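You operate a simulated robot arm through the tools that you are given. There is no shell and no other tool. Be economical: measure what you need, move in short steps, check, and stop when the job is done.

The job below is to be done with a simulated two-armed robot. You get a single attempt, and the scene is never put back.

JOB
Set both frames for the half pallet and close them on it.
Fine: both dial knobs on 1, then both valve levers to IN.

The check looks at the end state, three seconds after you hand in, the way a careful person would. Anything else that was tipped, shoved, dropped, spilled or broken makes it a failure.

ROBOT AND FRAMES
Two 7-joint arms with fingered hands on one trunk that stands fixed in place. Base frame: the origin is at the foot of the trunk, x ahead of it, y to its left, z up. Lengths are in m, angles in rad, forces in N, time in s.
The left shoulder is at [0.02, 0.269, 1.197], the right one opposite. With the tool pointing down near the work surface each hand reaches from about 0.1 to 0.56 m from the base axis, measured 20 degrees to its own side. Payload 5 kg a hand.
Tool frame (each hand has its own): the origin (TCP) lies between the finger pads and is the grasp point; the fingertips stand 0.042 m ahead of it; z points along the fingers, y is the line along which they close. Largest opening 0.208 m; the body of the gripper starts 0.119 m behind the TCP. The gripper is a hand of 4 fingers: y runs from the thumb to the fingers, the wrist lies at [0, 0, -0.317] in the tool frame.
Orientation is that of the tool frame in the base frame, as a unit quaternion [x, y, z, w]. With the fingers straight down and closing along the base's y, the tool's x points along the base's -x, its y along +y and its z along -z.

CONTROLS
- The arms move only by the tool play_rows. It takes "left_motion", "right_motion" or both (then of equal length, played together; a hand with none holds still); each is a list of rows, each an object of numbers (a shift or turn left out is 0): "tx", "ty", "tz": the shift along the tool's x, y, z in units of 40 mm (1.0 is 40 mm); "rx", "ry", "rz": the turn, a rotation vector about the tool's x, y, z in units of 5 degrees (1.0 is 5 degrees). In form: [{"tx": .., "ty": .., "tz": .., "rx": .., "ry": .., "rz": ..}, ...]. A call has 1 to 20 rows; each row shifts and turns the commanded pose from where the row before left it, along the tool's axes as they then stand. A call with a number of a shift or a turn outside -1 to 1 is refused whole. Each row takes 0.2 s and may step no farther than 0.05 m and 0.15 rad from the row before; otherwise, the whole call is refused. Where a pose cannot be reached the arm comes as near as it can. A force on the tool above 90 N (or 10 N above the force at the start of the call, whichever is more), or a blocked arm, ends the call early, and 0.2 s more pass. In this call time passes only in rows, and 0.2 s behind the last. The reply holds the time, the measured pose of the TCP, the force on the tool along the base axes, the opening and the grip force, in the units named above and with some noise, with the torque about the TCP (base axes, N m) and any sound that the robot's microphone picked up.
- Cameras (640 x 400 px; columns grow to the right, rows downward): "scene" is now at [0.1466, 0.0361, 1.465]; the picture's right is [0.44, -0.90, 0.00], its down [-0.57, -0.28, -0.77] and it looks along [0.69, 0.34, -0.64] (base axes); focal length 287 px, centre (320, 200). "left" rides on the left gripper at [-0.093, 0.001, -0.146] in its tool frame; the picture's right is [-0.01, -1.00, 0.00], its down [0.84, -0.01, -0.54] and it looks along [0.54, -0.01, 0.84] (tool axes); focal length 280 px, centre (320, 200). "right" rides on the right gripper at [0.094, 0.001, -0.146] in its tool frame; the picture's right is [-0.01, 1.00, 0.00], its down [-0.84, -0.01, -0.54] and it looks along [-0.54, -0.01, 0.84] (tool axes); focal length 280 px, centre (320, 200). There is no depth. A picture from a camera that has moved, and an enlarged one, comes with that camera's place and axes in the base frame and with its lens. The place of the scene camera against the robot may be out by one fixed shift of up to 0.018 m in any direction.
- snapshot(camera): a new picture of that camera. No time passes.
- move_column(by): slides the trunk up (or, below 0, down) by that many m; the arms and the scene camera ride with it, the base frame stays. It gives what a move gives, with no picture.
- curl_fingers(finger1, finger2, finger3, thumb_bend, hand): sets how far each is bent, from 0 (flat) to 1 (curled in); at 0.3 the hand is open as for a grip, at 0.7 the pads meet at the TCP. One left out holds its place. A second passes; each finger stops where it meets its share of the squeeze, and holds until it gets a number again. It is the only way to open and close the hand. It gives what a move gives, with no picture; readings hold the bend of each and the force on the fingers (four entries, about 0 where the hand has none), thumb and palm.
- turn_head(pan, tilt): turns the head with the scene camera to pan (to the left, within 1.396 rad either way) and tilt (down, from -0.506 to 1.204), counted from straight ahead of the robot. It gives what a move gives.
- enlarge(camera, box): a new picture of the part [left, top, right, bottom] of that camera's present view, enlarged. No time passes.
- job_done(): hands the job in; it is judged then, once.

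Go step by step. Nothing tells you positions but the pictures and the camera data: compare them with the known pose of the tool, close in by small moves and look again before you grip or let go. The budget is 120 turns and 74 pictures, counting those below and the enlarged ones. Unless the task says otherwise, let go and move clear before handing in, and close with one line.

The tools are called as name(argument=value, ...) on one line, values as JSON. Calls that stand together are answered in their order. play_rows: Moves the arms, as the interface text tells. Its arguments: {"type":"object","properties":{"left_motion":{"type":"array","items":{"type":"object","properties":{"tx":{"type":"number"},"ty":{"type":"number"},"tz":{"type":"number"},"rx":{"type":"number"},"ry":{"type":"number"},"rz":{"type":"number"}}}},"right_motion":{"type":"array","items":{"type":"object","properties":{"tx":{"type":"number"},"ty":{"type":"number"},"tz":{"type":"number"},"rx":{"type":"number"},"ry":{"type":"number"},"rz":{"type":"number"}}}}},"required":[]} The other tools are called the same way: move_column (by) slides the trunk up or down; curl_fingers (finger1, finger2, finger3, thumb_bend, hand) moves the fingers one by one; turn_head (pan, tilt) turns the head that bears the scene camera; snapshot (camera) takes a picture; enlarge (camera, box) takes an enlarged picture of a part of a camera's view; job_done () hands the job in.

At the start:

```text
t: 0.0
left_eef_pos: [0.7541, 0.5177, 1.0736]
left_tool_rot: [-0.095, 0.995, -0.001, 0.0]
left_contact_force: [-0.1, 0.0, 0.1]
left_wrist_torque: [0.02, -0.01, 0.0]
left_width: 0.208
left_grasp_force: 0.0
left_shape: jaw
left_bend: [0.3, 0.3, 0.3, 0.3]
left_finger forces: [0.1, 0.0, 0.1, 0.1, 0.0, 0.1]
right_eef_pos: [0.549, -0.1589, 1.0889]
right_tool_rot: [-0.094, 0.996, -0.001, 0.0]
right_contact_force: [0.5, 0.6, 0.4]
right_wrist_torque: [-0.03, -0.02, 0.01]
right_width: 0.2079
right_grasp_force: 0.0
right_shape: jaw
right_bend: [0.3, 0.3, 0.3, 0.3]
right_finger forces: [0.0, 0.1, 0.1, 0.0, 0.1, 0.0]
trunk travel left (down, up): [-0.575, 0.046]
head pan, tilt: [0.452, 0.689]
```

scene: 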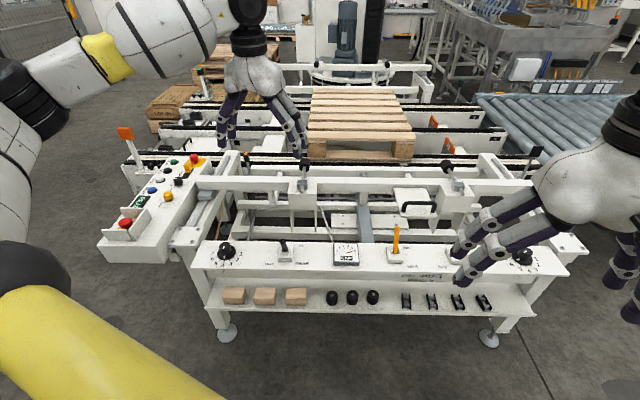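
right: 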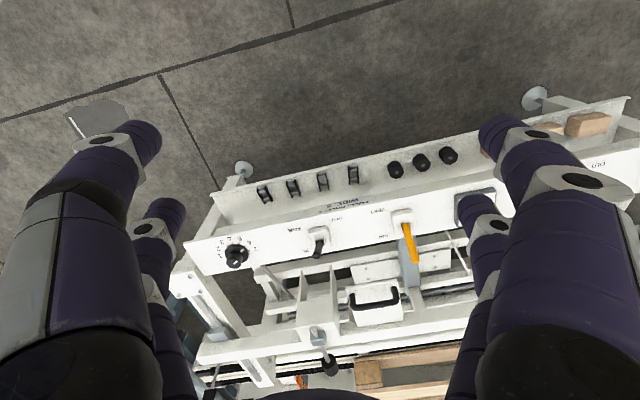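
left: 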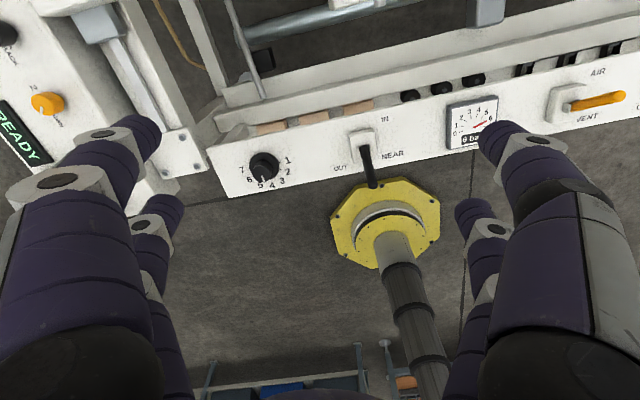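

I see a bench with two dial knobs (left and right ends), valve levers marked IN/OUT, a gauge, and an orange AIR/VENT lever. I look closer before moving.

enlarge(camera="scene", box=[190, 220, 370, 320])

enlarge(camera="scene", box=[370, 210, 590, 320])

enlarge(camera="left", box=[210, 70, 640, 220])

enlarge(camera="right", box=[180, 120, 520, 380])

```text
3.56 times, centred on (280, 270) of scene
camera zoom: at [0.1466, 0.0361, 1.465], right [0.44, -0.9, 0.0], down [-0.57, -0.28, -0.77], along [0.69, 0.34, -0.64], focal length 1022 px, centre (462, -49)
```

zoom: 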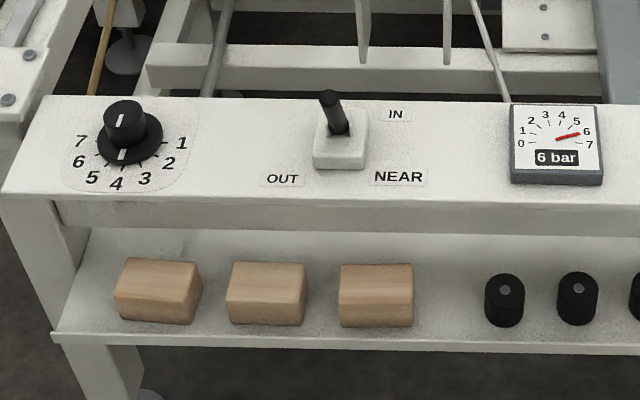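

```text
2.91 times, centred on (480, 265) of scene
camera zoom: at [0.1466, 0.0361, 1.465], right [0.44, -0.9, 0.0], down [-0.57, -0.28, -0.77], along [0.69, 0.34, -0.64], focal length 836 px, centre (-146, 11)
```

zoom: 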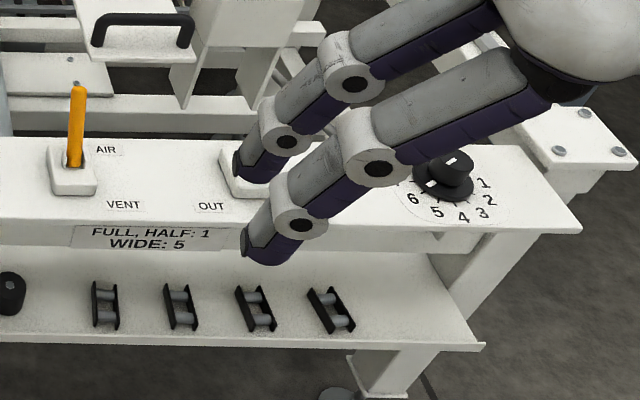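

```text
1.49 times, centred on (425, 145) of left
camera zoom: at [0.8447, 0.5383, 1.2188], right [0.2, -0.98, 0.0], down [-0.82, -0.17, 0.54], along [-0.53, -0.11, -0.84], focal length 417 px, centre (164, 282)
```

zoom: 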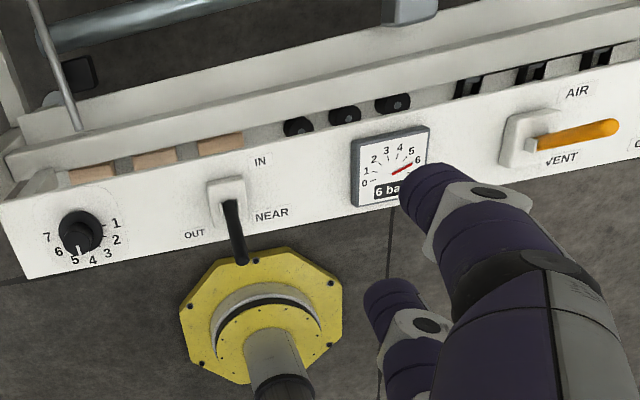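

```text
1.54 times, centred on (350, 250) of right
camera zoom: at [0.4578, -0.1747, 1.2354], right [-0.17, 0.98, 0.0], down [0.83, 0.15, 0.54], along [0.53, 0.09, -0.84], focal length 431 px, centre (274, 123)
```

zoom: 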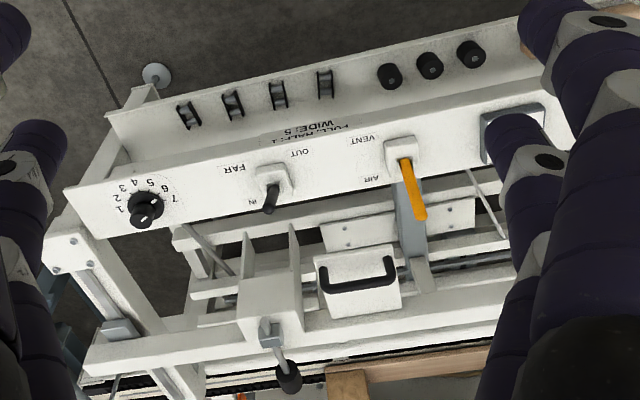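

Left knob is at about [0.577, 0.60, 0.70], right knob about [1.0, -0.30, 0.70], and the bench runs diagonally. I move the left hand back above the left knob first for a straight look at it.

play_rows(left_motion=[{"tx": 0.99, "ty": 0.71}, {"tx": 0.99, "ty": 0.71}, {"tx": 0.99, "ty": 0.71}, {"tx": 0.99, "ty": 0.71}, {"tz": 1}, {"tz": 1}, {"tz": 1}])

snapshot(camera="left")

snapshot(camera="scene")

```text
t: 1.6
left_eef_pos: [0.5797, 0.5996, 0.9511]
left_tool_rot: [-0.096, 0.995, -0.001, 0.0]
left_contact_force: [-0.3, 0.3, -0.2]
left_wrist_torque: [-0.07, 0.05, -0.02]
left_width: 0.208
left_grasp_force: 0.1
left_shape: jaw
left_bend: [0.3, 0.3, 0.3, 0.3]
left_finger forces: [0.1, 0.1, 0.0, 0.0, 0.0, 0.0]
right_eef_pos: [0.5507, -0.1572, 1.0885]
right_tool_rot: [-0.095, 0.995, 0.0, 0.0]
right_contact_force: [0.3, 0.4, -0.8]
right_wrist_torque: [-0.07, 0.03, -0.01]
right_width: 0.2078
right_grasp_force: 0.0
right_shape: jaw
right_bend: [0.3, 0.3, 0.3, 0.3]
right_finger forces: [0.1, 0.0, 0.0, 0.0, 0.0, 0.0]
trunk travel left (down, up): [-0.575, 0.046]
head pan, tilt: [0.452, 0.689]
```

```text
66 pictures are left
camera left: at [0.6698, 0.6204, 1.0959], right [0.2, -0.98, 0.0], down [-0.83, -0.17, 0.54], along [-0.53, -0.11, -0.84], focal length 280 px, centre (320, 200)
```

left: 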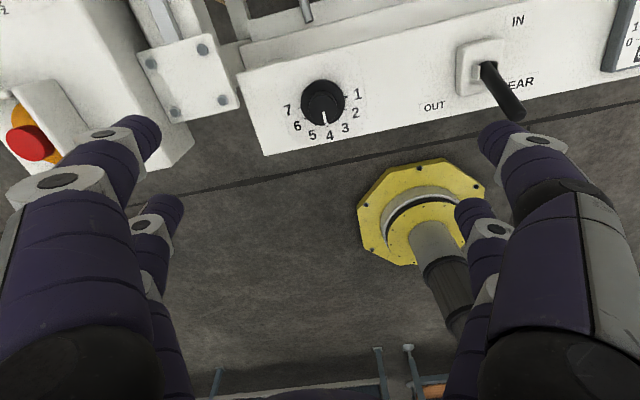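

```text
65 pictures are left
camera scene: at [0.1472, 0.0367, 1.4648], right [0.44, -0.9, 0.0], down [-0.57, -0.28, -0.77], along [0.69, 0.34, -0.64], focal length 287 px, centre (320, 200)
```

scene: 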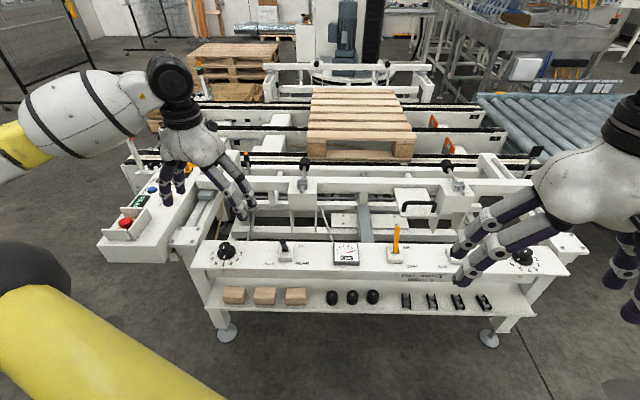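

Knob measured at about [0.584, 0.597, 0.716]. I zoom to see its pointer.

enlarge(camera="left", box=[270, 60, 390, 150])

enlarge(camera="right", box=[190, 200, 350, 300])

```text
4.44 times, centred on (330, 105) of left
camera zoom: at [0.6698, 0.6204, 1.0959], right [0.2, -0.98, 0.0], down [-0.83, -0.17, 0.54], along [-0.53, -0.11, -0.84], focal length 1246 px, centre (276, 622)
```

zoom: 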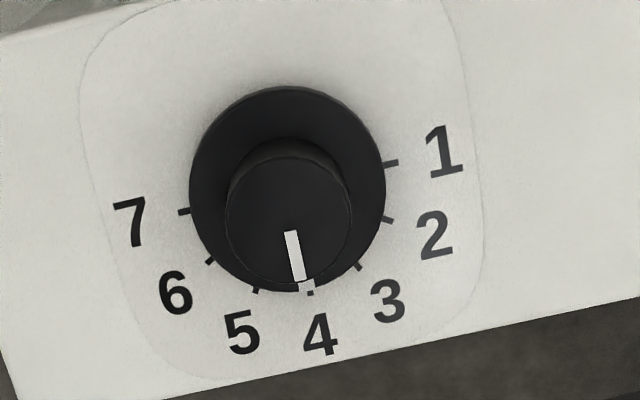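

```text
4.00 times, centred on (270, 250) of right
camera zoom: at [0.4584, -0.1741, 1.235], right [-0.17, 0.98, 0.0], down [0.83, 0.15, 0.54], along [0.53, 0.09, -0.84], focal length 1122 px, centre (520, 0)
```

zoom: 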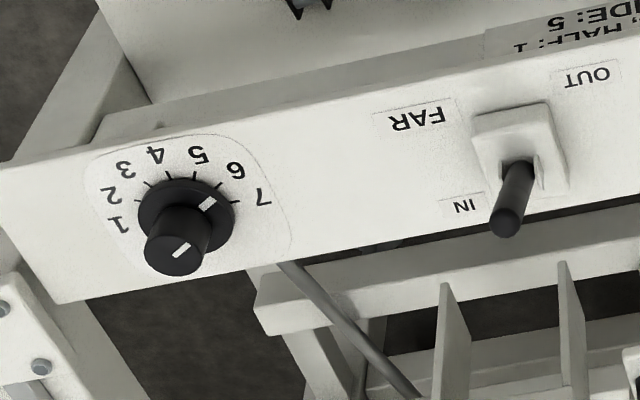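

Left knob sits on 4, so it needs about 90° counterclockwise (seen from above) to reach 1. I pre-rotate the hand clockwise 45° and half-close the fingers.

play_rows(left_motion=[{"rz": 1}, {"rz": 1}, {"rz": 1}, {"rz": 1}, {"rz": 1}, {"rz": 1}, {"rz": 1}, {"rz": 1}, {"rz": 1}, {"tz": 1}])

curl_fingers(hand="left", finger1=0.52, finger2=0.52, finger3=0.52, thumb_bend=0.52)

snapshot(camera="left")

```text
t: 3.8
left_eef_pos: [0.5784, 0.5985, 0.9138]
left_tool_rot: [0.292, 0.956, 0.0, 0.0]
left_contact_force: [0.2, 0.6, 0.2]
left_wrist_torque: [-0.09, 0.04, -0.02]
left_width: 0.2082
left_grasp_force: 0.1
left_shape: jaw
left_bend: [0.3, 0.3, 0.3, 0.3]
left_finger forces: [0.0, 0.0, 0.0, 0.0, 0.0, 0.1]
right_eef_pos: [0.5493, -0.1577, 1.0878]
right_tool_rot: [-0.095, 0.995, 0.0, 0.0]
right_contact_force: [0.8, 1.2, 0.3]
right_wrist_torque: [-0.11, 0.07, 0.0]
right_width: 0.2076
right_grasp_force: 0.0
right_shape: jaw
right_bend: [0.3, 0.3, 0.3, 0.3]
right_finger forces: [0.1, 0.0, 0.0, 0.0, 0.0, 0.0]
trunk travel left (down, up): [-0.575, 0.046]
head pan, tilt: [0.452, 0.689]
```

```text
t: 4.8
left_eef_pos: [0.5779, 0.5987, 0.9142]
left_tool_rot: [0.292, 0.956, 0.0, 0.001]
left_contact_force: [0.7, 0.9, -0.4]
left_wrist_torque: [0.04, 0.02, -0.02]
left_width: 0.1029
left_grasp_force: 0.0
left_shape: fingers
left_bend: [0.52, 0.52, 0.52, 0.52]
left_finger forces: [0.0, 0.0, 0.1, 0.0, 0.1, 0.0]
right_eef_pos: [0.5496, -0.1582, 1.0879]
right_tool_rot: [-0.095, 0.996, 0.0, 0.001]
right_contact_force: [-0.3, -0.4, 0.1]
right_wrist_torque: [-0.04, 0.02, -0.01]
right_width: 0.2079
right_grasp_force: 0.0
right_shape: jaw
right_bend: [0.3, 0.3, 0.3, 0.3]
right_finger forces: [0.0, 0.0, 0.0, 0.1, 0.1, 0.1]
trunk travel left (down, up): [-0.575, 0.046]
head pan, tilt: [0.452, 0.689]
```

```text
62 pictures are left
camera left: at [0.6555, 0.5486, 1.0594], right [-0.55, -0.84, 0.0], down [-0.71, 0.46, 0.54], along [-0.45, 0.29, -0.84], focal length 280 px, centre (320, 200)
```

left: 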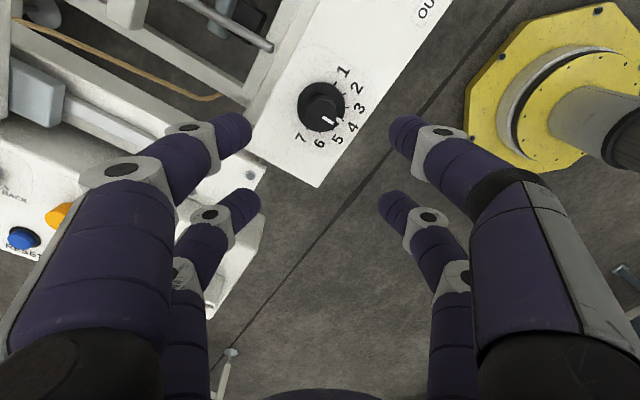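

The fingers look like two pairs about ±28 mm apart along the tool's x, so a 37 mm knob may slip between them. I test which finger is which.

curl_fingers(hand="left", finger1=0.35, finger2=0.6, finger3=0.52, thumb_bend=0.65)

snapshot(camera="left")

```text
t: 5.8
left_eef_pos: [0.578, 0.5988, 0.9142]
left_tool_rot: [0.292, 0.956, 0.0, 0.001]
left_contact_force: [-0.5, -0.5, 0.7]
left_wrist_torque: [-0.01, 0.02, -0.01]
left_width: 0.1133
left_grasp_force: 0.1
left_shape: fingers
left_bend: [0.35, 0.6, 0.52, 0.65]
left_finger forces: [0.0, 0.1, 0.1, 0.0, 0.0, 0.1]
right_eef_pos: [0.549, -0.1589, 1.0884]
right_tool_rot: [-0.095, 0.995, 0.0, -0.001]
right_contact_force: [-0.9, 0.0, 0.2]
right_wrist_torque: [-0.01, 0.02, -0.02]
right_width: 0.2079
right_grasp_force: 0.1
right_shape: jaw
right_bend: [0.3, 0.3, 0.3, 0.3]
right_finger forces: [0.0, 0.1, 0.0, 0.0, 0.1, 0.0]
trunk travel left (down, up): [-0.575, 0.046]
head pan, tilt: [0.452, 0.689]
```

```text
61 pictures are left
camera left: at [0.6554, 0.5487, 1.0595], right [-0.55, -0.84, 0.0], down [-0.71, 0.46, 0.54], along [-0.45, 0.29, -0.84], focal length 280 px, centre (320, 200)
```

left: 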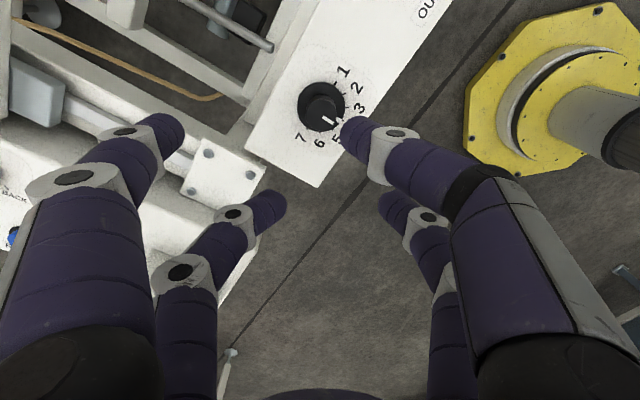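

Mapping found: finger1 opposes the thumb (x≈-28 mm), and finger2 opposes finger3 (x≈+28 mm). I'll pinch the knob with finger2/finger3, keeping the other pair on the free side, with the hand rotated a further 45° clockwise.

play_rows(left_motion=[{"rz": 1}, {"rz": 1}, {"rz": 1}, {"rz": 1}, {"rz": 1}, {"rz": 1}, {"rz": 1}, {"rz": 1}, {"rz": 1}, {"tx": -0.76, "ty": 0.13}, {"tz": 1}, {"tz": 1}])

curl_fingers(hand="left", finger1=0.5, finger2=0.54, finger3=0.54, thumb_bend=0.5)

snapshot(camera="left")

```text
t: 8.4
left_eef_pos: [0.5877, 0.5677, 0.834]
left_tool_rot: [0.636, 0.772, 0.0, 0.0]
left_contact_force: [1.8, -0.6, 1.1]
left_wrist_torque: [0.01, 0.06, -0.01]
left_width: 0.1137
left_grasp_force: 0.2
left_shape: fingers
left_bend: [0.35, 0.6, 0.52, 0.65]
left_finger forces: [0.0, 0.0, 0.0, 0.0, 0.0, 0.1]
right_eef_pos: [0.5498, -0.1586, 1.0879]
right_tool_rot: [-0.095, 0.996, -0.001, 0.0]
right_contact_force: [-1.1, 0.2, 0.2]
right_wrist_torque: [0.04, -0.01, -0.01]
right_width: 0.2076
right_grasp_force: 0.0
right_shape: jaw
right_bend: [0.3, 0.3, 0.3, 0.3]
right_finger forces: [0.1, 0.0, 0.1, 0.0, 0.1, 0.0]
trunk travel left (down, up): [-0.575, 0.046]
head pan, tilt: [0.452, 0.689]
```

```text
t: 9.4
left_eef_pos: [0.5874, 0.5685, 0.8334]
left_tool_rot: [0.636, 0.771, 0.0, -0.001]
left_contact_force: [-0.6, 0.1, -0.1]
left_wrist_torque: [-0.02, 0.03, 0.01]
left_width: 0.113
left_grasp_force: 0.1
left_shape: fingers
left_bend: [0.5, 0.54, 0.54, 0.5]
left_finger forces: [0.0, 0.0, 0.0, 0.1, 0.1, 0.0]
right_eef_pos: [0.5482, -0.1575, 1.0892]
right_tool_rot: [-0.095, 0.995, 0.0, 0.0]
right_contact_force: [-0.6, -0.2, 0.3]
right_wrist_torque: [0.0, 0.01, 0.0]
right_width: 0.2081
right_grasp_force: 0.0
right_shape: jaw
right_bend: [0.3, 0.3, 0.3, 0.3]
right_finger forces: [0.1, 0.0, 0.1, 0.0, 0.0, 0.0]
trunk travel left (down, up): [-0.575, 0.046]
head pan, tilt: [0.452, 0.689]
```

```text
60 pictures are left
camera left: at [0.606, 0.4785, 0.978], right [-0.98, -0.2, 0.0], down [-0.17, 0.82, 0.54], along [-0.11, 0.53, -0.84], focal length 280 px, centre (320, 200)
```

left: 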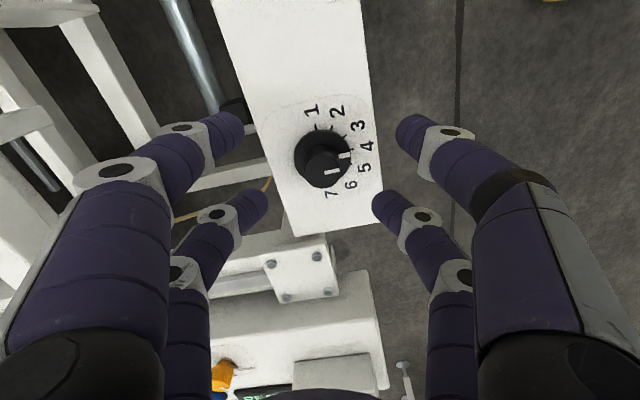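

The knob is centred to within a few mm. I shift slightly and lower to just about knob height, then check from both cameras.

play_rows(left_motion=[{"tx": 0.1, "ty": -0.11, "tz": 0.5}, {"tz": 0.9}])

snapshot(camera="left")

enlarge(camera="scene", box=[150, 160, 310, 270])

```text
t: 10.0
left_eef_pos: [0.5819, 0.5713, 0.7775]
left_tool_rot: [0.636, 0.771, 0.0, 0.0]
left_contact_force: [0.8, 0.2, 0.8]
left_wrist_torque: [-0.04, 0.01, -0.02]
left_width: 0.1134
left_grasp_force: 0.0
left_shape: fingers
left_bend: [0.5, 0.54, 0.54, 0.5]
left_finger forces: [0.0, 0.1, 0.0, 0.1, 0.0, 0.0]
right_eef_pos: [0.5497, -0.1573, 1.0882]
right_tool_rot: [-0.095, 0.996, 0.0, 0.0]
right_contact_force: [0.7, 0.8, -0.4]
right_wrist_torque: [-0.04, 0.03, 0.02]
right_width: 0.2077
right_grasp_force: 0.1
right_shape: jaw
right_bend: [0.3, 0.3, 0.3, 0.3]
right_finger forces: [0.0, 0.0, 0.0, 0.1, 0.0, 0.0]
trunk travel left (down, up): [-0.575, 0.046]
head pan, tilt: [0.452, 0.689]
```

```text
59 pictures are left
camera left: at [0.6015, 0.4815, 0.9227], right [-0.98, -0.21, 0.0], down [-0.17, 0.82, 0.54], along [-0.11, 0.53, -0.84], focal length 280 px, centre (320, 200)
```

left: 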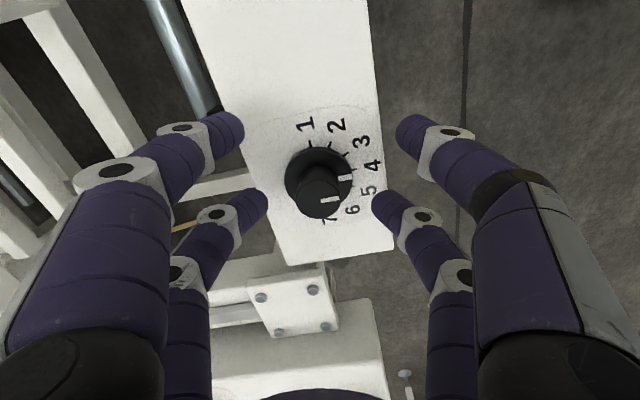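

```text
3.64 times, centred on (230, 215) of scene
camera zoom: at [0.147, 0.0364, 1.4649], right [0.44, -0.9, 0.0], down [-0.57, -0.28, -0.77], along [0.69, 0.34, -0.64], focal length 1045 px, centre (647, 146)
```

zoom: 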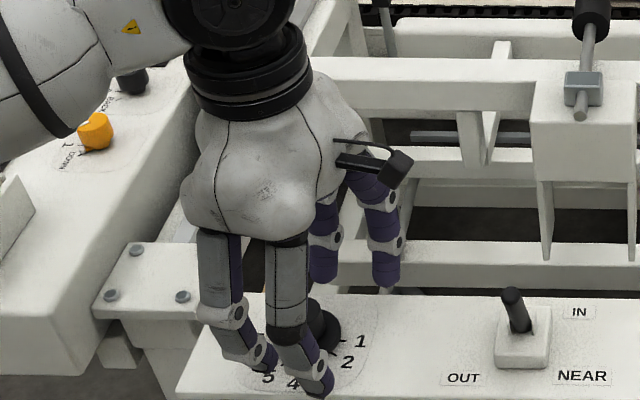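

Knob top is at about [0.579, 0.597, 0.7365], skirt top at z≈0.70, and it lies between finger2 and finger3. I lower 26 mm and pinch.

play_rows(left_motion=[{"tz": 0.4}, {"tz": 0.25}])

curl_fingers(hand="left", finger2=0.72, finger3=0.72)

snapshot(camera="left")

```text
t: 10.6
left_eef_pos: [0.5837, 0.5729, 0.7528]
left_tool_rot: [0.636, 0.771, 0.002, 0.0]
left_contact_force: [-2.2, -0.2, 11.8]
left_wrist_torque: [0.16, 0.31, 0.0]
left_width: 0.1128
left_grasp_force: 5.6
left_shape: fingers
left_bend: [0.5, 0.54, 0.54, 0.5]
left_finger forces: [2.8, 1.4, 7.7, 0.0, 0.0, 0.0]
right_eef_pos: [0.5483, -0.158, 1.0886]
right_tool_rot: [-0.095, 0.995, 0.001, 0.0]
right_contact_force: [0.7, 0.5, 0.4]
right_wrist_torque: [0.0, 0.01, 0.0]
right_width: 0.208
right_grasp_force: 0.1
right_shape: jaw
right_bend: [0.3, 0.3, 0.3, 0.3]
right_finger forces: [0.0, 0.0, 0.1, 0.1, 0.1, 0.0]
trunk travel left (down, up): [-0.575, 0.046]
head pan, tilt: [0.452, 0.689]
```

```text
t: 11.6
left_eef_pos: [0.5821, 0.5728, 0.7522]
left_tool_rot: [0.636, 0.771, 0.0, 0.0]
left_contact_force: [1.9, 4.6, 16.4]
left_wrist_torque: [0.06, -1.02, 0.07]
left_width: 0.1131
left_grasp_force: 16.2
left_shape: fingers
left_bend: [0.5, 0.6, 0.6, 0.5]
left_finger forces: [12.8, 11.5, 8.3, 0.0, 0.1, 0.0]
right_eef_pos: [0.5497, -0.1594, 1.0878]
right_tool_rot: [-0.096, 0.995, 0.0, 0.0]
right_contact_force: [-0.2, -0.8, -0.2]
right_wrist_torque: [0.01, 0.02, -0.01]
right_width: 0.2081
right_grasp_force: 0.0
right_shape: jaw
right_bend: [0.3, 0.3, 0.3, 0.3]
right_finger forces: [0.0, 0.1, 0.1, 0.0, 0.0, 0.0]
trunk travel left (down, up): [-0.575, 0.046]
head pan, tilt: [0.452, 0.689]
```

```text
57 pictures are left
camera left: at [0.6013, 0.4832, 0.8973], right [-0.98, -0.21, 0.0], down [-0.17, 0.82, 0.54], along [-0.11, 0.53, -0.84], focal length 280 px, centre (320, 200)
```

left: 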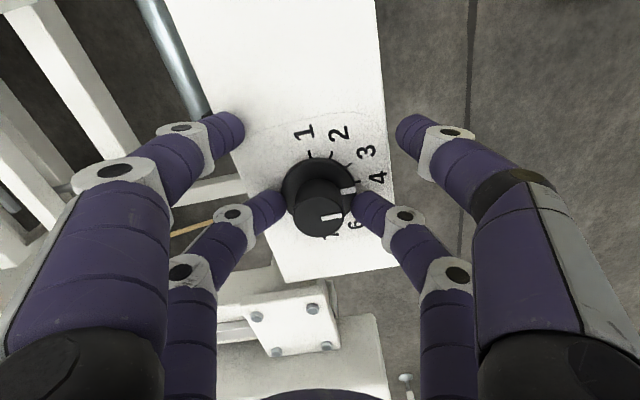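

The tips are pinching the skirt at its diameter and lightly touch the panel. I ease up 3 mm and turn the first 30°, pivoting about the knob.

play_rows(left_motion=[{"tz": -0.08}, {"rz": -1, "ty": 0.058}, {"rz": -1, "ty": 0.058}, {"rz": -1, "ty": 0.058}, {"rz": -1, "ty": 0.058}, {"rz": -1, "ty": 0.058}, {"rz": -1, "ty": 0.058}])

enlarge(camera="left", box=[220, 90, 420, 260])

```text
t: 13.2
left_eef_pos: [0.5946, 0.5767, 0.7561]
left_tool_rot: [0.413, 0.911, 0.002, 0.0]
left_contact_force: [-0.5, 2.7, 22.5]
left_wrist_torque: [0.72, 0.36, -0.05]
left_width: 0.1133
left_grasp_force: 20.2
left_shape: fingers
left_bend: [0.5, 0.63, 0.63, 0.5]
left_finger forces: [0.0, 23.6, 17.6, 0.0, 0.0, 0.2]
right_eef_pos: [0.5488, -0.1593, 1.0894]
right_tool_rot: [-0.094, 0.996, 0.0, 0.0]
right_contact_force: [0.1, -0.1, 0.7]
right_wrist_torque: [0.01, 0.02, -0.03]
right_width: 0.2077
right_grasp_force: 0.0
right_shape: jaw
right_bend: [0.3, 0.3, 0.3, 0.3]
right_finger forces: [0.0, 0.0, 0.1, 0.0, 0.1, 0.1]
trunk travel left (down, up): [-0.575, 0.046]
head pan, tilt: [0.452, 0.689]
```

```text
2.35 times, centred on (320, 175) of left
camera zoom: at [0.6562, 0.5099, 0.9013], right [-0.74, -0.67, 0.0], down [-0.56, 0.63, 0.54], along [-0.36, 0.4, -0.84], focal length 660 px, centre (320, 259)
```

zoom: 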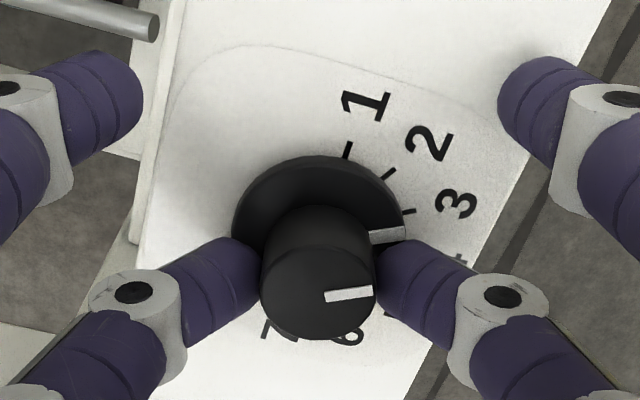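

The fingers now hold the upper grip and the pointer is nearly at 3. I lift slightly and turn on 50°.

play_rows(left_motion=[{"tz": -0.1}, {"rz": -1, "ty": 0.058}, {"rz": -1, "ty": 0.058}, {"rz": -1, "ty": 0.058}, {"rz": -1, "ty": 0.058}, {"rz": -1, "ty": 0.058}, {"rz": -1, "ty": 0.058}, {"rz": -1, "ty": 0.058}, {"rz": -1, "ty": 0.058}, {"rz": -1, "ty": 0.058}, {"rz": -1, "ty": 0.058}])

enlarge(camera="left", box=[220, 90, 420, 260])

```text
t: 15.6
left_eef_pos: [0.606, 0.5983, 0.7587]
left_tool_rot: [-0.01, 1.0, 0.0, 0.0]
left_contact_force: [-3.1, -4.3, 0.8]
left_wrist_torque: [-0.24, 0.23, 0.04]
left_width: 0.1125
left_grasp_force: 6.0
left_shape: fingers
left_bend: [0.5, 0.64, 0.62, 0.5]
left_finger forces: [0.1, 3.9, 7.6, 0.1, 0.1, 0.0]
right_eef_pos: [0.5492, -0.1587, 1.0883]
right_tool_rot: [-0.095, 0.996, 0.0, 0.002]
right_contact_force: [0.2, -0.8, 0.5]
right_wrist_torque: [-0.03, 0.02, -0.02]
right_width: 0.208
right_grasp_force: 0.0
right_shape: jaw
right_bend: [0.3, 0.3, 0.3, 0.3]
right_finger forces: [0.1, 0.1, 0.0, 0.0, 0.0, 0.0]
trunk travel left (down, up): [-0.575, 0.046]
head pan, tilt: [0.452, 0.689]
```

```text
2.35 times, centred on (320, 175) of left
camera zoom: at [0.6979, 0.6032, 0.9044], right [0.03, -1.0, 0.0], down [-0.84, -0.03, 0.54], along [-0.54, -0.02, -0.84], focal length 660 px, centre (320, 259)
```

zoom: 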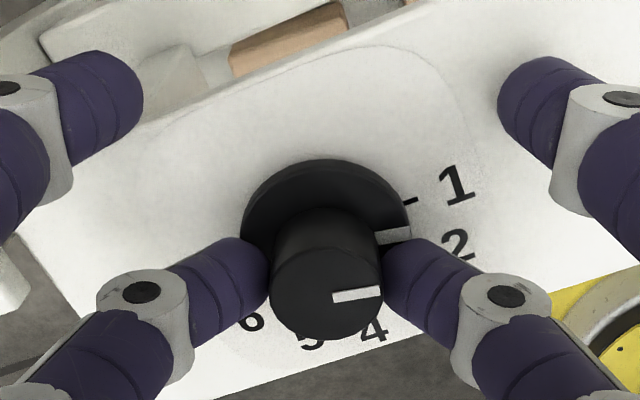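

Pointer is between 2 and 1. I turn another 20°.

play_rows(left_motion=[{"rz": -1, "ty": 0.058}, {"rz": -1, "ty": 0.058}, {"rz": -1, "ty": 0.058}, {"rz": -1, "ty": 0.058}])

enlarge(camera="left", box=[220, 90, 420, 260])

```text
t: 16.6
left_eef_pos: [0.6039, 0.6084, 0.7587]
left_tool_rot: [-0.183, 0.983, 0.0, 0.0]
left_contact_force: [-0.2, -3.1, -0.7]
left_wrist_torque: [-0.18, 0.01, -0.09]
left_width: 0.1128
left_grasp_force: 6.2
left_shape: fingers
left_bend: [0.5, 0.64, 0.62, 0.5]
left_finger forces: [0.0, 5.3, 7.8, 0.0, 0.0, 0.0]
right_eef_pos: [0.5488, -0.1579, 1.0878]
right_tool_rot: [-0.095, 0.996, -0.001, 0.0]
right_contact_force: [0.3, -0.1, 0.0]
right_wrist_torque: [-0.03, -0.03, -0.03]
right_width: 0.2078
right_grasp_force: 0.0
right_shape: jaw
right_bend: [0.3, 0.3, 0.3, 0.3]
right_finger forces: [0.0, 0.0, 0.1, 0.0, 0.1, 0.1]
trunk travel left (down, up): [-0.575, 0.046]
head pan, tilt: [0.452, 0.689]
```

```text
2.35 times, centred on (320, 175) of left
camera zoom: at [0.6898, 0.6441, 0.9035], right [0.37, -0.93, 0.0], down [-0.78, -0.31, 0.54], along [-0.5, -0.2, -0.84], focal length 660 px, centre (320, 259)
```

zoom: 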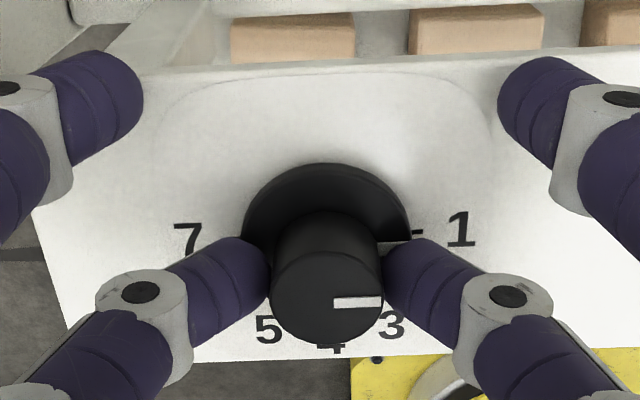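

Pointer looks about at 1; I release and check.

curl_fingers(hand="left", finger2=0.53, finger3=0.53)

enlarge(camera="left", box=[240, 120, 400, 240])

```text
t: 17.6
left_eef_pos: [0.604, 0.6079, 0.7585]
left_tool_rot: [-0.182, 0.983, 0.0, 0.0]
left_contact_force: [0.3, 0.9, 0.0]
left_wrist_torque: [0.03, 0.03, 0.01]
left_width: 0.113
left_grasp_force: 0.0
left_shape: fingers
left_bend: [0.5, 0.53, 0.53, 0.5]
left_finger forces: [0.1, 0.0, 0.1, 0.0, 0.0, 0.0]
right_eef_pos: [0.5492, -0.1586, 1.0885]
right_tool_rot: [-0.095, 0.996, 0.0, -0.001]
right_contact_force: [0.0, 0.2, -0.4]
right_wrist_torque: [0.05, 0.0, -0.02]
right_width: 0.2079
right_grasp_force: 0.0
right_shape: jaw
right_bend: [0.3, 0.3, 0.3, 0.3]
right_finger forces: [0.1, 0.0, 0.1, 0.1, 0.0, 0.0]
trunk travel left (down, up): [-0.575, 0.046]
head pan, tilt: [0.452, 0.689]
```

```text
3.33 times, centred on (320, 180) of left
camera zoom: at [0.6898, 0.644, 0.9036], right [0.37, -0.93, 0.0], down [-0.78, -0.31, 0.54], along [-0.5, -0.2, -0.84], focal length 935 px, centre (320, 267)
```

zoom: 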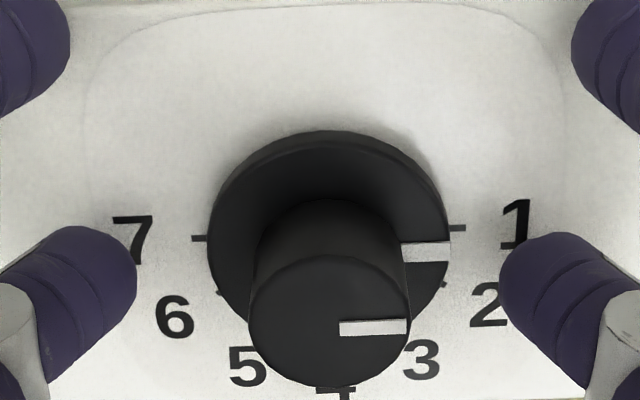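

Looks near 1 but possibly a few degrees short. I lift clear to judge it.

play_rows(left_motion=[{"tz": -0.5}, {"tz": -1}, {"tz": -1}, {"tx": -0.8}])

enlarge(camera="left", box=[230, 100, 410, 260])

```text
t: 18.6
left_eef_pos: [0.633, 0.6192, 0.8611]
left_tool_rot: [-0.183, 0.983, 0.0, 0.0]
left_contact_force: [-0.2, -0.1, -1.3]
left_wrist_torque: [-0.03, -0.03, 0.0]
left_width: 0.113
left_grasp_force: 0.1
left_shape: fingers
left_bend: [0.5, 0.53, 0.53, 0.5]
left_finger forces: [0.0, 0.1, 0.1, 0.0, 0.0, 0.1]
right_eef_pos: [0.5492, -0.1561, 1.0871]
right_tool_rot: [-0.095, 0.995, 0.0, -0.001]
right_contact_force: [-0.1, 0.6, 0.0]
right_wrist_torque: [-0.01, 0.06, -0.04]
right_width: 0.208
right_grasp_force: 0.1
right_shape: jaw
right_bend: [0.3, 0.3, 0.3, 0.3]
right_finger forces: [0.0, 0.0, 0.0, 0.0, 0.1, 0.1]
trunk travel left (down, up): [-0.575, 0.046]
head pan, tilt: [0.452, 0.689]
```

```text
2.50 times, centred on (320, 180) of left
camera zoom: at [0.7202, 0.6557, 1.006], right [0.37, -0.93, 0.0], down [-0.78, -0.31, 0.54], along [-0.5, -0.2, -0.84], focal length 701 px, centre (320, 250)
```

zoom: 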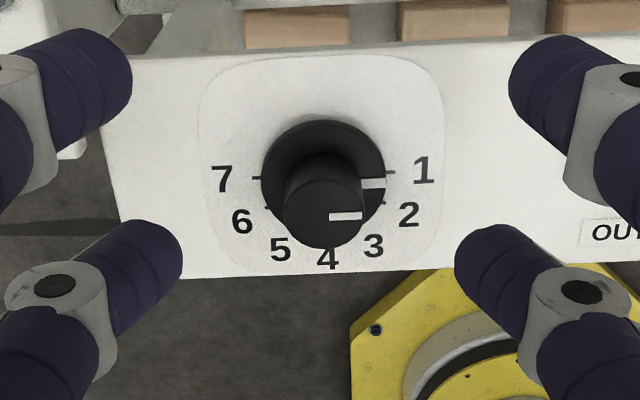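

The left pointer reads 1 (within a few degrees). Next is the right knob: I raise the left hand a bit and reach out with the right hand to see how far it gets.

play_rows(right_motion=[{"tx": -0.925, "ty": -0.48}, {"tx": -0.925, "ty": -0.48}, {"tx": -0.925, "ty": -0.48}, {"tx": -0.925, "ty": -0.48}, {"tx": -0.925, "ty": -0.48}, {"tx": -0.925, "ty": -0.48}, {"tx": -0.925, "ty": -0.48}, {"tx": -0.925, "ty": -0.48}], left_motion=[{"tz": -1}, {"tz": -1}, {"tz": -1}, {"tz": -1}, {}, {}, {}, {}])

snapshot(camera="right")

snapshot(camera="scene")

```text
t: 20.4
left_eef_pos: [0.6355, 0.6183, 1.0189]
left_tool_rot: [-0.183, 0.983, -0.001, 0.0]
left_contact_force: [-0.4, 0.4, 0.0]
left_wrist_torque: [0.02, 0.05, 0.03]
left_width: 0.1131
left_grasp_force: 0.0
left_shape: fingers
left_bend: [0.5, 0.53, 0.53, 0.5]
left_finger forces: [0.1, 0.1, 0.1, 0.0, 0.1, 0.0]
right_eef_pos: [0.8702, -0.2542, 1.0875]
right_tool_rot: [-0.095, 0.995, 0.0, 0.0]
right_contact_force: [0.7, 0.0, -0.1]
right_wrist_torque: [0.0, 0.0, -0.01]
right_width: 0.2076
right_grasp_force: 0.0
right_shape: jaw
right_bend: [0.3, 0.3, 0.3, 0.3]
right_finger forces: [0.0, 0.0, 0.0, 0.0, 0.1, 0.0]
trunk travel left (down, up): [-0.575, 0.046]
head pan, tilt: [0.452, 0.689]
```

```text
51 pictures are left
camera right: at [0.7779, -0.2703, 1.2339], right [-0.17, 0.98, 0.0], down [0.83, 0.15, 0.54], along [0.53, 0.09, -0.84], focal length 280 px, centre (320, 200)
```

right: 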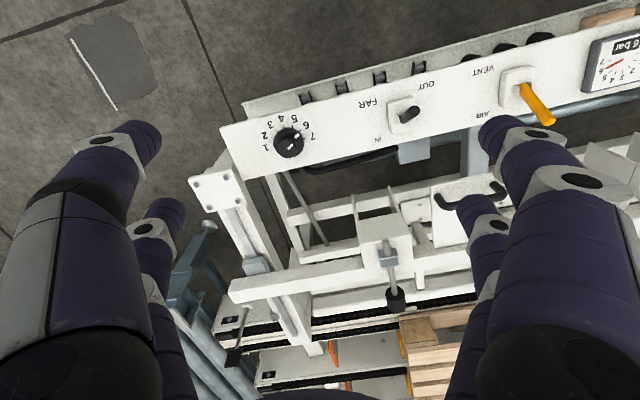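

```text
50 pictures are left
camera scene: at [0.1469, 0.0361, 1.4649], right [0.44, -0.9, 0.0], down [-0.57, -0.28, -0.77], along [0.69, 0.34, -0.64], focal length 287 px, centre (320, 200)
```

scene: 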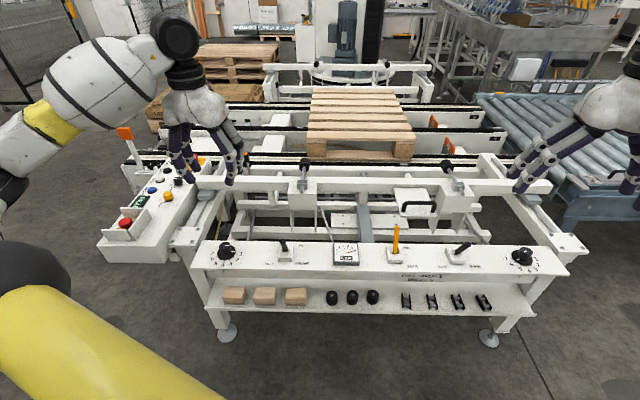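

Right hand reaches well. Knob is about [0.98, -0.292]. I zoom to read the pointer and lever.

enlarge(camera="right", box=[230, 70, 450, 190])

enlarge(camera="scene", box=[380, 210, 580, 320])

```text
2.91 times, centred on (340, 130) of right
camera zoom: at [0.7779, -0.2703, 1.2339], right [-0.17, 0.98, 0.0], down [0.83, 0.15, 0.54], along [0.53, 0.09, -0.84], focal length 816 px, centre (262, 404)
```

zoom: 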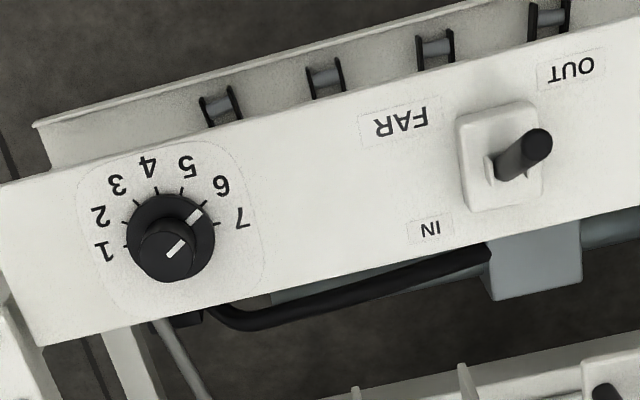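

```text
3.20 times, centred on (480, 265) of scene
camera zoom: at [0.1469, 0.0361, 1.4649], right [0.44, -0.9, 0.0], down [-0.57, -0.28, -0.77], along [0.69, 0.34, -0.64], focal length 920 px, centre (-192, -8)
```

zoom: 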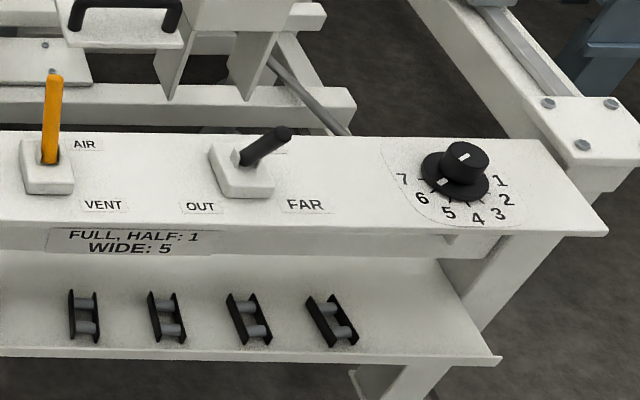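

Right knob points to 6, so it needs 150° counterclockwise in two strokes; both levers lean to OUT (toward the robot). I half-close the right fingers and go above the knob, pre-rotated 60° clockwise.

curl_fingers(hand="right", finger1=0.5, finger2=0.54, finger3=0.54, thumb_bend=0.5)

play_rows(right_motion=[{"tx": -0.733, "ty": -0.293}, {"tx": -0.733, "ty": -0.293}, {"tx": -0.733, "ty": -0.293}, {"rz": 1, "tz": 0.5}, {"rz": 1, "tz": 0.5}, {"rz": 1, "tz": 0.5}, {"rz": 1, "tz": 0.5}, {"rz": 1, "tz": 0.5}, {"rz": 1, "tz": 0.5}, {"rz": 1, "tz": 0.5}, {"rz": 1, "tz": 0.5}, {"rz": 1, "tz": 0.5}, {"rz": 1, "tz": 0.5}, {"rz": 1, "tz": 0.5}, {"rz": 1, "tz": 0.5}])

snapshot(camera="right")

```text
t: 21.4
left_eef_pos: [0.6353, 0.6187, 1.0192]
left_tool_rot: [-0.183, 0.983, 0.0, 0.0]
left_contact_force: [0.1, 0.0, -0.1]
left_wrist_torque: [0.01, -0.02, 0.01]
left_width: 0.1127
left_grasp_force: 0.0
left_shape: fingers
left_bend: [0.5, 0.53, 0.53, 0.5]
left_finger forces: [0.1, 0.0, 0.0, 0.1, 0.0, 0.0]
right_eef_pos: [0.8679, -0.2536, 1.0873]
right_tool_rot: [-0.096, 0.995, -0.001, 0.0]
right_contact_force: [-0.2, -0.3, -1.4]
right_wrist_torque: [0.02, 0.02, -0.02]
right_width: 0.1134
right_grasp_force: 0.2
right_shape: fingers
right_bend: [0.5, 0.54, 0.54, 0.5]
right_finger forces: [0.1, 0.0, 0.1, 0.0, 0.1, 0.0]
trunk travel left (down, up): [-0.575, 0.046]
head pan, tilt: [0.452, 0.689]
```

```text
t: 24.6
left_eef_pos: [0.6362, 0.618, 1.0201]
left_tool_rot: [-0.182, 0.983, -0.001, -0.001]
left_contact_force: [0.1, -0.9, -0.1]
left_wrist_torque: [0.03, 0.07, -0.02]
left_width: 0.1128
left_grasp_force: 0.1
left_shape: fingers
left_bend: [0.5, 0.53, 0.53, 0.5]
left_finger forces: [0.0, 0.0, 0.1, 0.1, 0.0, 0.1]
right_eef_pos: [0.9624, -0.2696, 0.8464]
right_tool_rot: [0.417, 0.909, 0.001, 0.0]
right_contact_force: [1.2, -0.1, -0.3]
right_wrist_torque: [0.02, 0.06, 0.0]
right_width: 0.1131
right_grasp_force: 0.2
right_shape: fingers
right_bend: [0.5, 0.54, 0.54, 0.5]
right_finger forces: [0.0, 0.0, 0.0, 0.0, 0.0, 0.0]
trunk travel left (down, up): [-0.575, 0.046]
head pan, tilt: [0.452, 0.689]
```

```text
47 pictures are left
camera right: at [0.903, -0.1994, 0.9945], right [0.77, 0.64, 0.0], down [0.54, -0.65, 0.54], along [0.35, -0.41, -0.84], focal length 280 px, centre (320, 200)
```

right: 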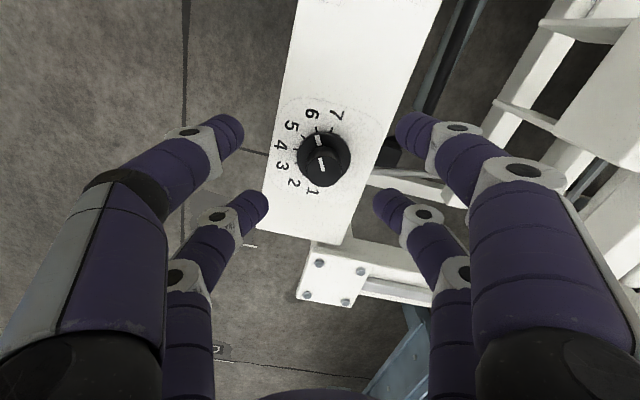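

Knob sits well between finger2/finger3. I fine-align, descend to the height that worked on the left, and pinch.

play_rows(right_motion=[{"tx": -0.06, "ty": 0.09, "tz": 0.7}, {"tz": 0.9}, {"tz": 0.57}])

enlarge(camera="right", box=[220, 90, 420, 260])

```text
t: 25.4
left_eef_pos: [0.6355, 0.6168, 1.019]
left_tool_rot: [-0.182, 0.983, 0.0, 0.0]
left_contact_force: [1.3, -0.7, 0.2]
left_wrist_torque: [0.02, 0.04, -0.01]
left_width: 0.1127
left_grasp_force: 0.0
left_shape: fingers
left_bend: [0.5, 0.53, 0.53, 0.5]
left_finger forces: [0.0, 0.0, 0.0, 0.0, 0.1, 0.0]
right_eef_pos: [0.9668, -0.2703, 0.7598]
right_tool_rot: [0.415, 0.91, 0.0, -0.001]
right_contact_force: [0.6, -0.4, 1.2]
right_wrist_torque: [0.01, 0.08, -0.03]
right_width: 0.1134
right_grasp_force: 0.0
right_shape: fingers
right_bend: [0.5, 0.54, 0.54, 0.5]
right_finger forces: [0.0, 0.0, 0.1, 0.0, 0.0, 0.1]
trunk travel left (down, up): [-0.575, 0.046]
head pan, tilt: [0.452, 0.689]
```

```text
2.35 times, centred on (320, 175) of right
camera zoom: at [0.9069, -0.1994, 0.9075], right [0.77, 0.64, 0.0], down [0.54, -0.65, 0.54], along [0.35, -0.41, -0.84], focal length 660 px, centre (320, 259)
```

zoom: 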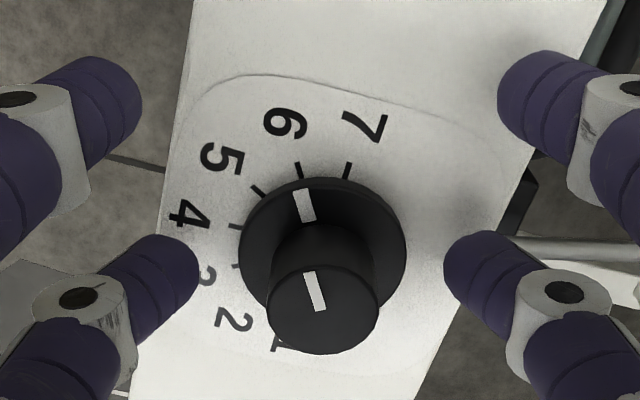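

Slightly adjust along x, then pinch.

play_rows(right_motion=[{"tx": -0.1}])

curl_fingers(hand="right", finger2=0.72, finger3=0.72)

play_rows(right_motion=[{"rz": -1, "ty": -0.06}, {"rz": -1, "ty": -0.06}, {"rz": -1, "ty": -0.06}, {"rz": -1, "ty": -0.06}, {"rz": -1, "ty": -0.06}, {"rz": -1, "ty": -0.06}, {"rz": -1, "ty": -0.06}, {"rz": -1, "ty": -0.06}])

enlarge(camera="right", box=[220, 90, 420, 260])

```text
t: 25.8
left_eef_pos: [0.6364, 0.6169, 1.0191]
left_tool_rot: [-0.182, 0.983, 0.0, 0.0]
left_contact_force: [0.1, 0.0, 0.2]
left_wrist_torque: [0.04, 0.0, 0.01]
left_width: 0.113
left_grasp_force: 0.0
left_shape: fingers
left_bend: [0.5, 0.53, 0.53, 0.5]
left_finger forces: [0.0, 0.0, 0.1, 0.1, 0.1, 0.1]
right_eef_pos: [0.9683, -0.2739, 0.7611]
right_tool_rot: [0.416, 0.909, 0.0, 0.0]
right_contact_force: [-0.4, 0.5, 0.8]
right_wrist_torque: [-0.01, -0.01, -0.01]
right_width: 0.1135
right_grasp_force: 0.2
right_shape: fingers
right_bend: [0.5, 0.54, 0.54, 0.5]
right_finger forces: [0.1, 0.1, 0.0, 0.0, 0.0, 0.1]
trunk travel left (down, up): [-0.575, 0.046]
head pan, tilt: [0.452, 0.689]
```

```text
t: 26.8
left_eef_pos: [0.6353, 0.6181, 1.0192]
left_tool_rot: [-0.183, 0.983, 0.0, 0.0]
left_contact_force: [-0.3, 0.3, 0.4]
left_wrist_torque: [-0.01, -0.03, -0.02]
left_width: 0.1127
left_grasp_force: 0.0
left_shape: fingers
left_bend: [0.5, 0.53, 0.53, 0.5]
left_finger forces: [0.1, 0.1, 0.0, 0.0, 0.0, 0.0]
right_eef_pos: [0.9683, -0.2739, 0.7609]
right_tool_rot: [0.416, 0.909, 0.0, 0.0]
right_contact_force: [0.0, 1.2, -1.3]
right_wrist_torque: [0.03, 0.04, 0.02]
right_width: 0.1132
right_grasp_force: 11.3
right_shape: fingers
right_bend: [0.5, 0.64, 0.64, 0.5]
right_finger forces: [0.0, 10.9, 10.7, 0.1, 0.0, 0.0]
trunk travel left (down, up): [-0.575, 0.046]
head pan, tilt: [0.452, 0.689]
```

```text
t: 28.6
left_eef_pos: [0.6355, 0.6183, 1.0192]
left_tool_rot: [-0.182, 0.983, 0.0, 0.001]
left_contact_force: [-0.2, -0.1, 0.6]
left_wrist_torque: [-0.01, -0.01, 0.02]
left_width: 0.113
left_grasp_force: 0.0
left_shape: fingers
left_bend: [0.5, 0.53, 0.53, 0.5]
left_finger forces: [0.0, 0.0, 0.0, 0.0, 0.0, 0.0]
right_eef_pos: [0.9584, -0.2889, 0.7621]
right_tool_rot: [0.078, 0.997, 0.0, 0.0]
right_contact_force: [7.8, -6.5, 2.6]
right_wrist_torque: [-0.32, -0.26, -0.21]
right_width: 0.1136
right_grasp_force: 11.2
right_shape: fingers
right_bend: [0.5, 0.64, 0.63, 0.5]
right_finger forces: [0.0, 8.5, 14.2, 0.0, 0.0, 0.0]
trunk travel left (down, up): [-0.575, 0.046]
head pan, tilt: [0.452, 0.689]
```

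```text
2.35 times, centred on (320, 175) of right
camera zoom: at [0.8677, -0.2735, 0.9082], right [0.17, 0.99, 0.0], down [0.83, -0.14, 0.54], along [0.53, -0.09, -0.84], focal length 660 px, centre (320, 259)
```

zoom: 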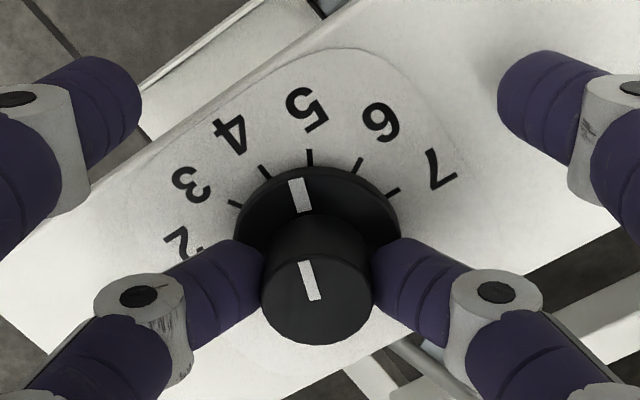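

It turns with the hand; the pointer is just past 5. I continue 75°.

play_rows(right_motion=[{"rz": -1, "ty": -0.062}, {"rz": -1, "ty": -0.062}, {"rz": -1, "ty": -0.062}, {"rz": -1, "ty": -0.062}, {"rz": -1, "ty": -0.062}, {"rz": -1, "ty": -0.062}, {"rz": -1, "ty": -0.062}, {"rz": -1, "ty": -0.062}, {"rz": -1, "ty": -0.062}, {"rz": -1, "ty": -0.062}, {"rz": -1, "ty": -0.062}, {"rz": -1, "ty": -0.062}, {"rz": -1, "ty": -0.062}, {"rz": -1, "ty": -0.062}, {"rz": -1, "ty": -0.062}])

enlarge(camera="right", box=[220, 90, 420, 260])

```text
t: 31.8
left_eef_pos: [0.6361, 0.6177, 1.0194]
left_tool_rot: [-0.182, 0.983, 0.001, 0.0]
left_contact_force: [-0.1, -0.5, -0.3]
left_wrist_torque: [-0.01, -0.01, 0.02]
left_width: 0.113
left_grasp_force: 0.0
left_shape: fingers
left_bend: [0.5, 0.53, 0.53, 0.5]
left_finger forces: [0.0, 0.0, 0.0, 0.1, 0.0, 0.0]
right_eef_pos: [0.9744, -0.3203, 0.7623]
right_tool_rot: [-0.544, 0.839, 0.001, -0.001]
right_contact_force: [2.9, -6.4, 0.5]
right_wrist_torque: [-0.23, -0.16, -0.2]
right_width: 0.1133
right_grasp_force: 10.7
right_shape: fingers
right_bend: [0.5, 0.65, 0.63, 0.5]
right_finger forces: [0.0, 8.7, 13.8, 0.0, 0.1, 0.1]
trunk travel left (down, up): [-0.575, 0.046]
head pan, tilt: [0.452, 0.689]
```

```text
2.35 times, centred on (320, 175) of right
camera zoom: at [0.9354, -0.4061, 0.9084], right [-0.91, 0.42, 0.0], down [0.35, 0.76, 0.54], along [0.23, 0.49, -0.84], focal length 660 px, centre (320, 259)
```

zoom: 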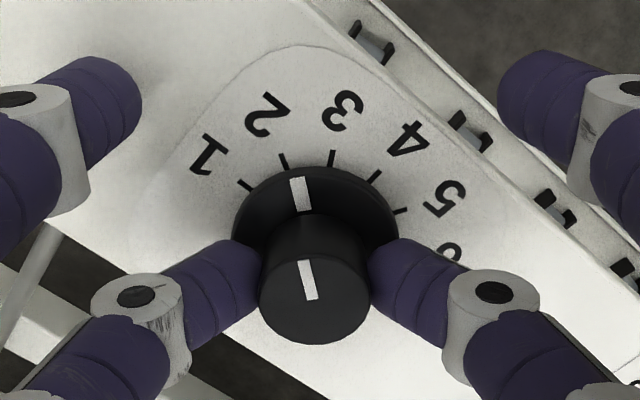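

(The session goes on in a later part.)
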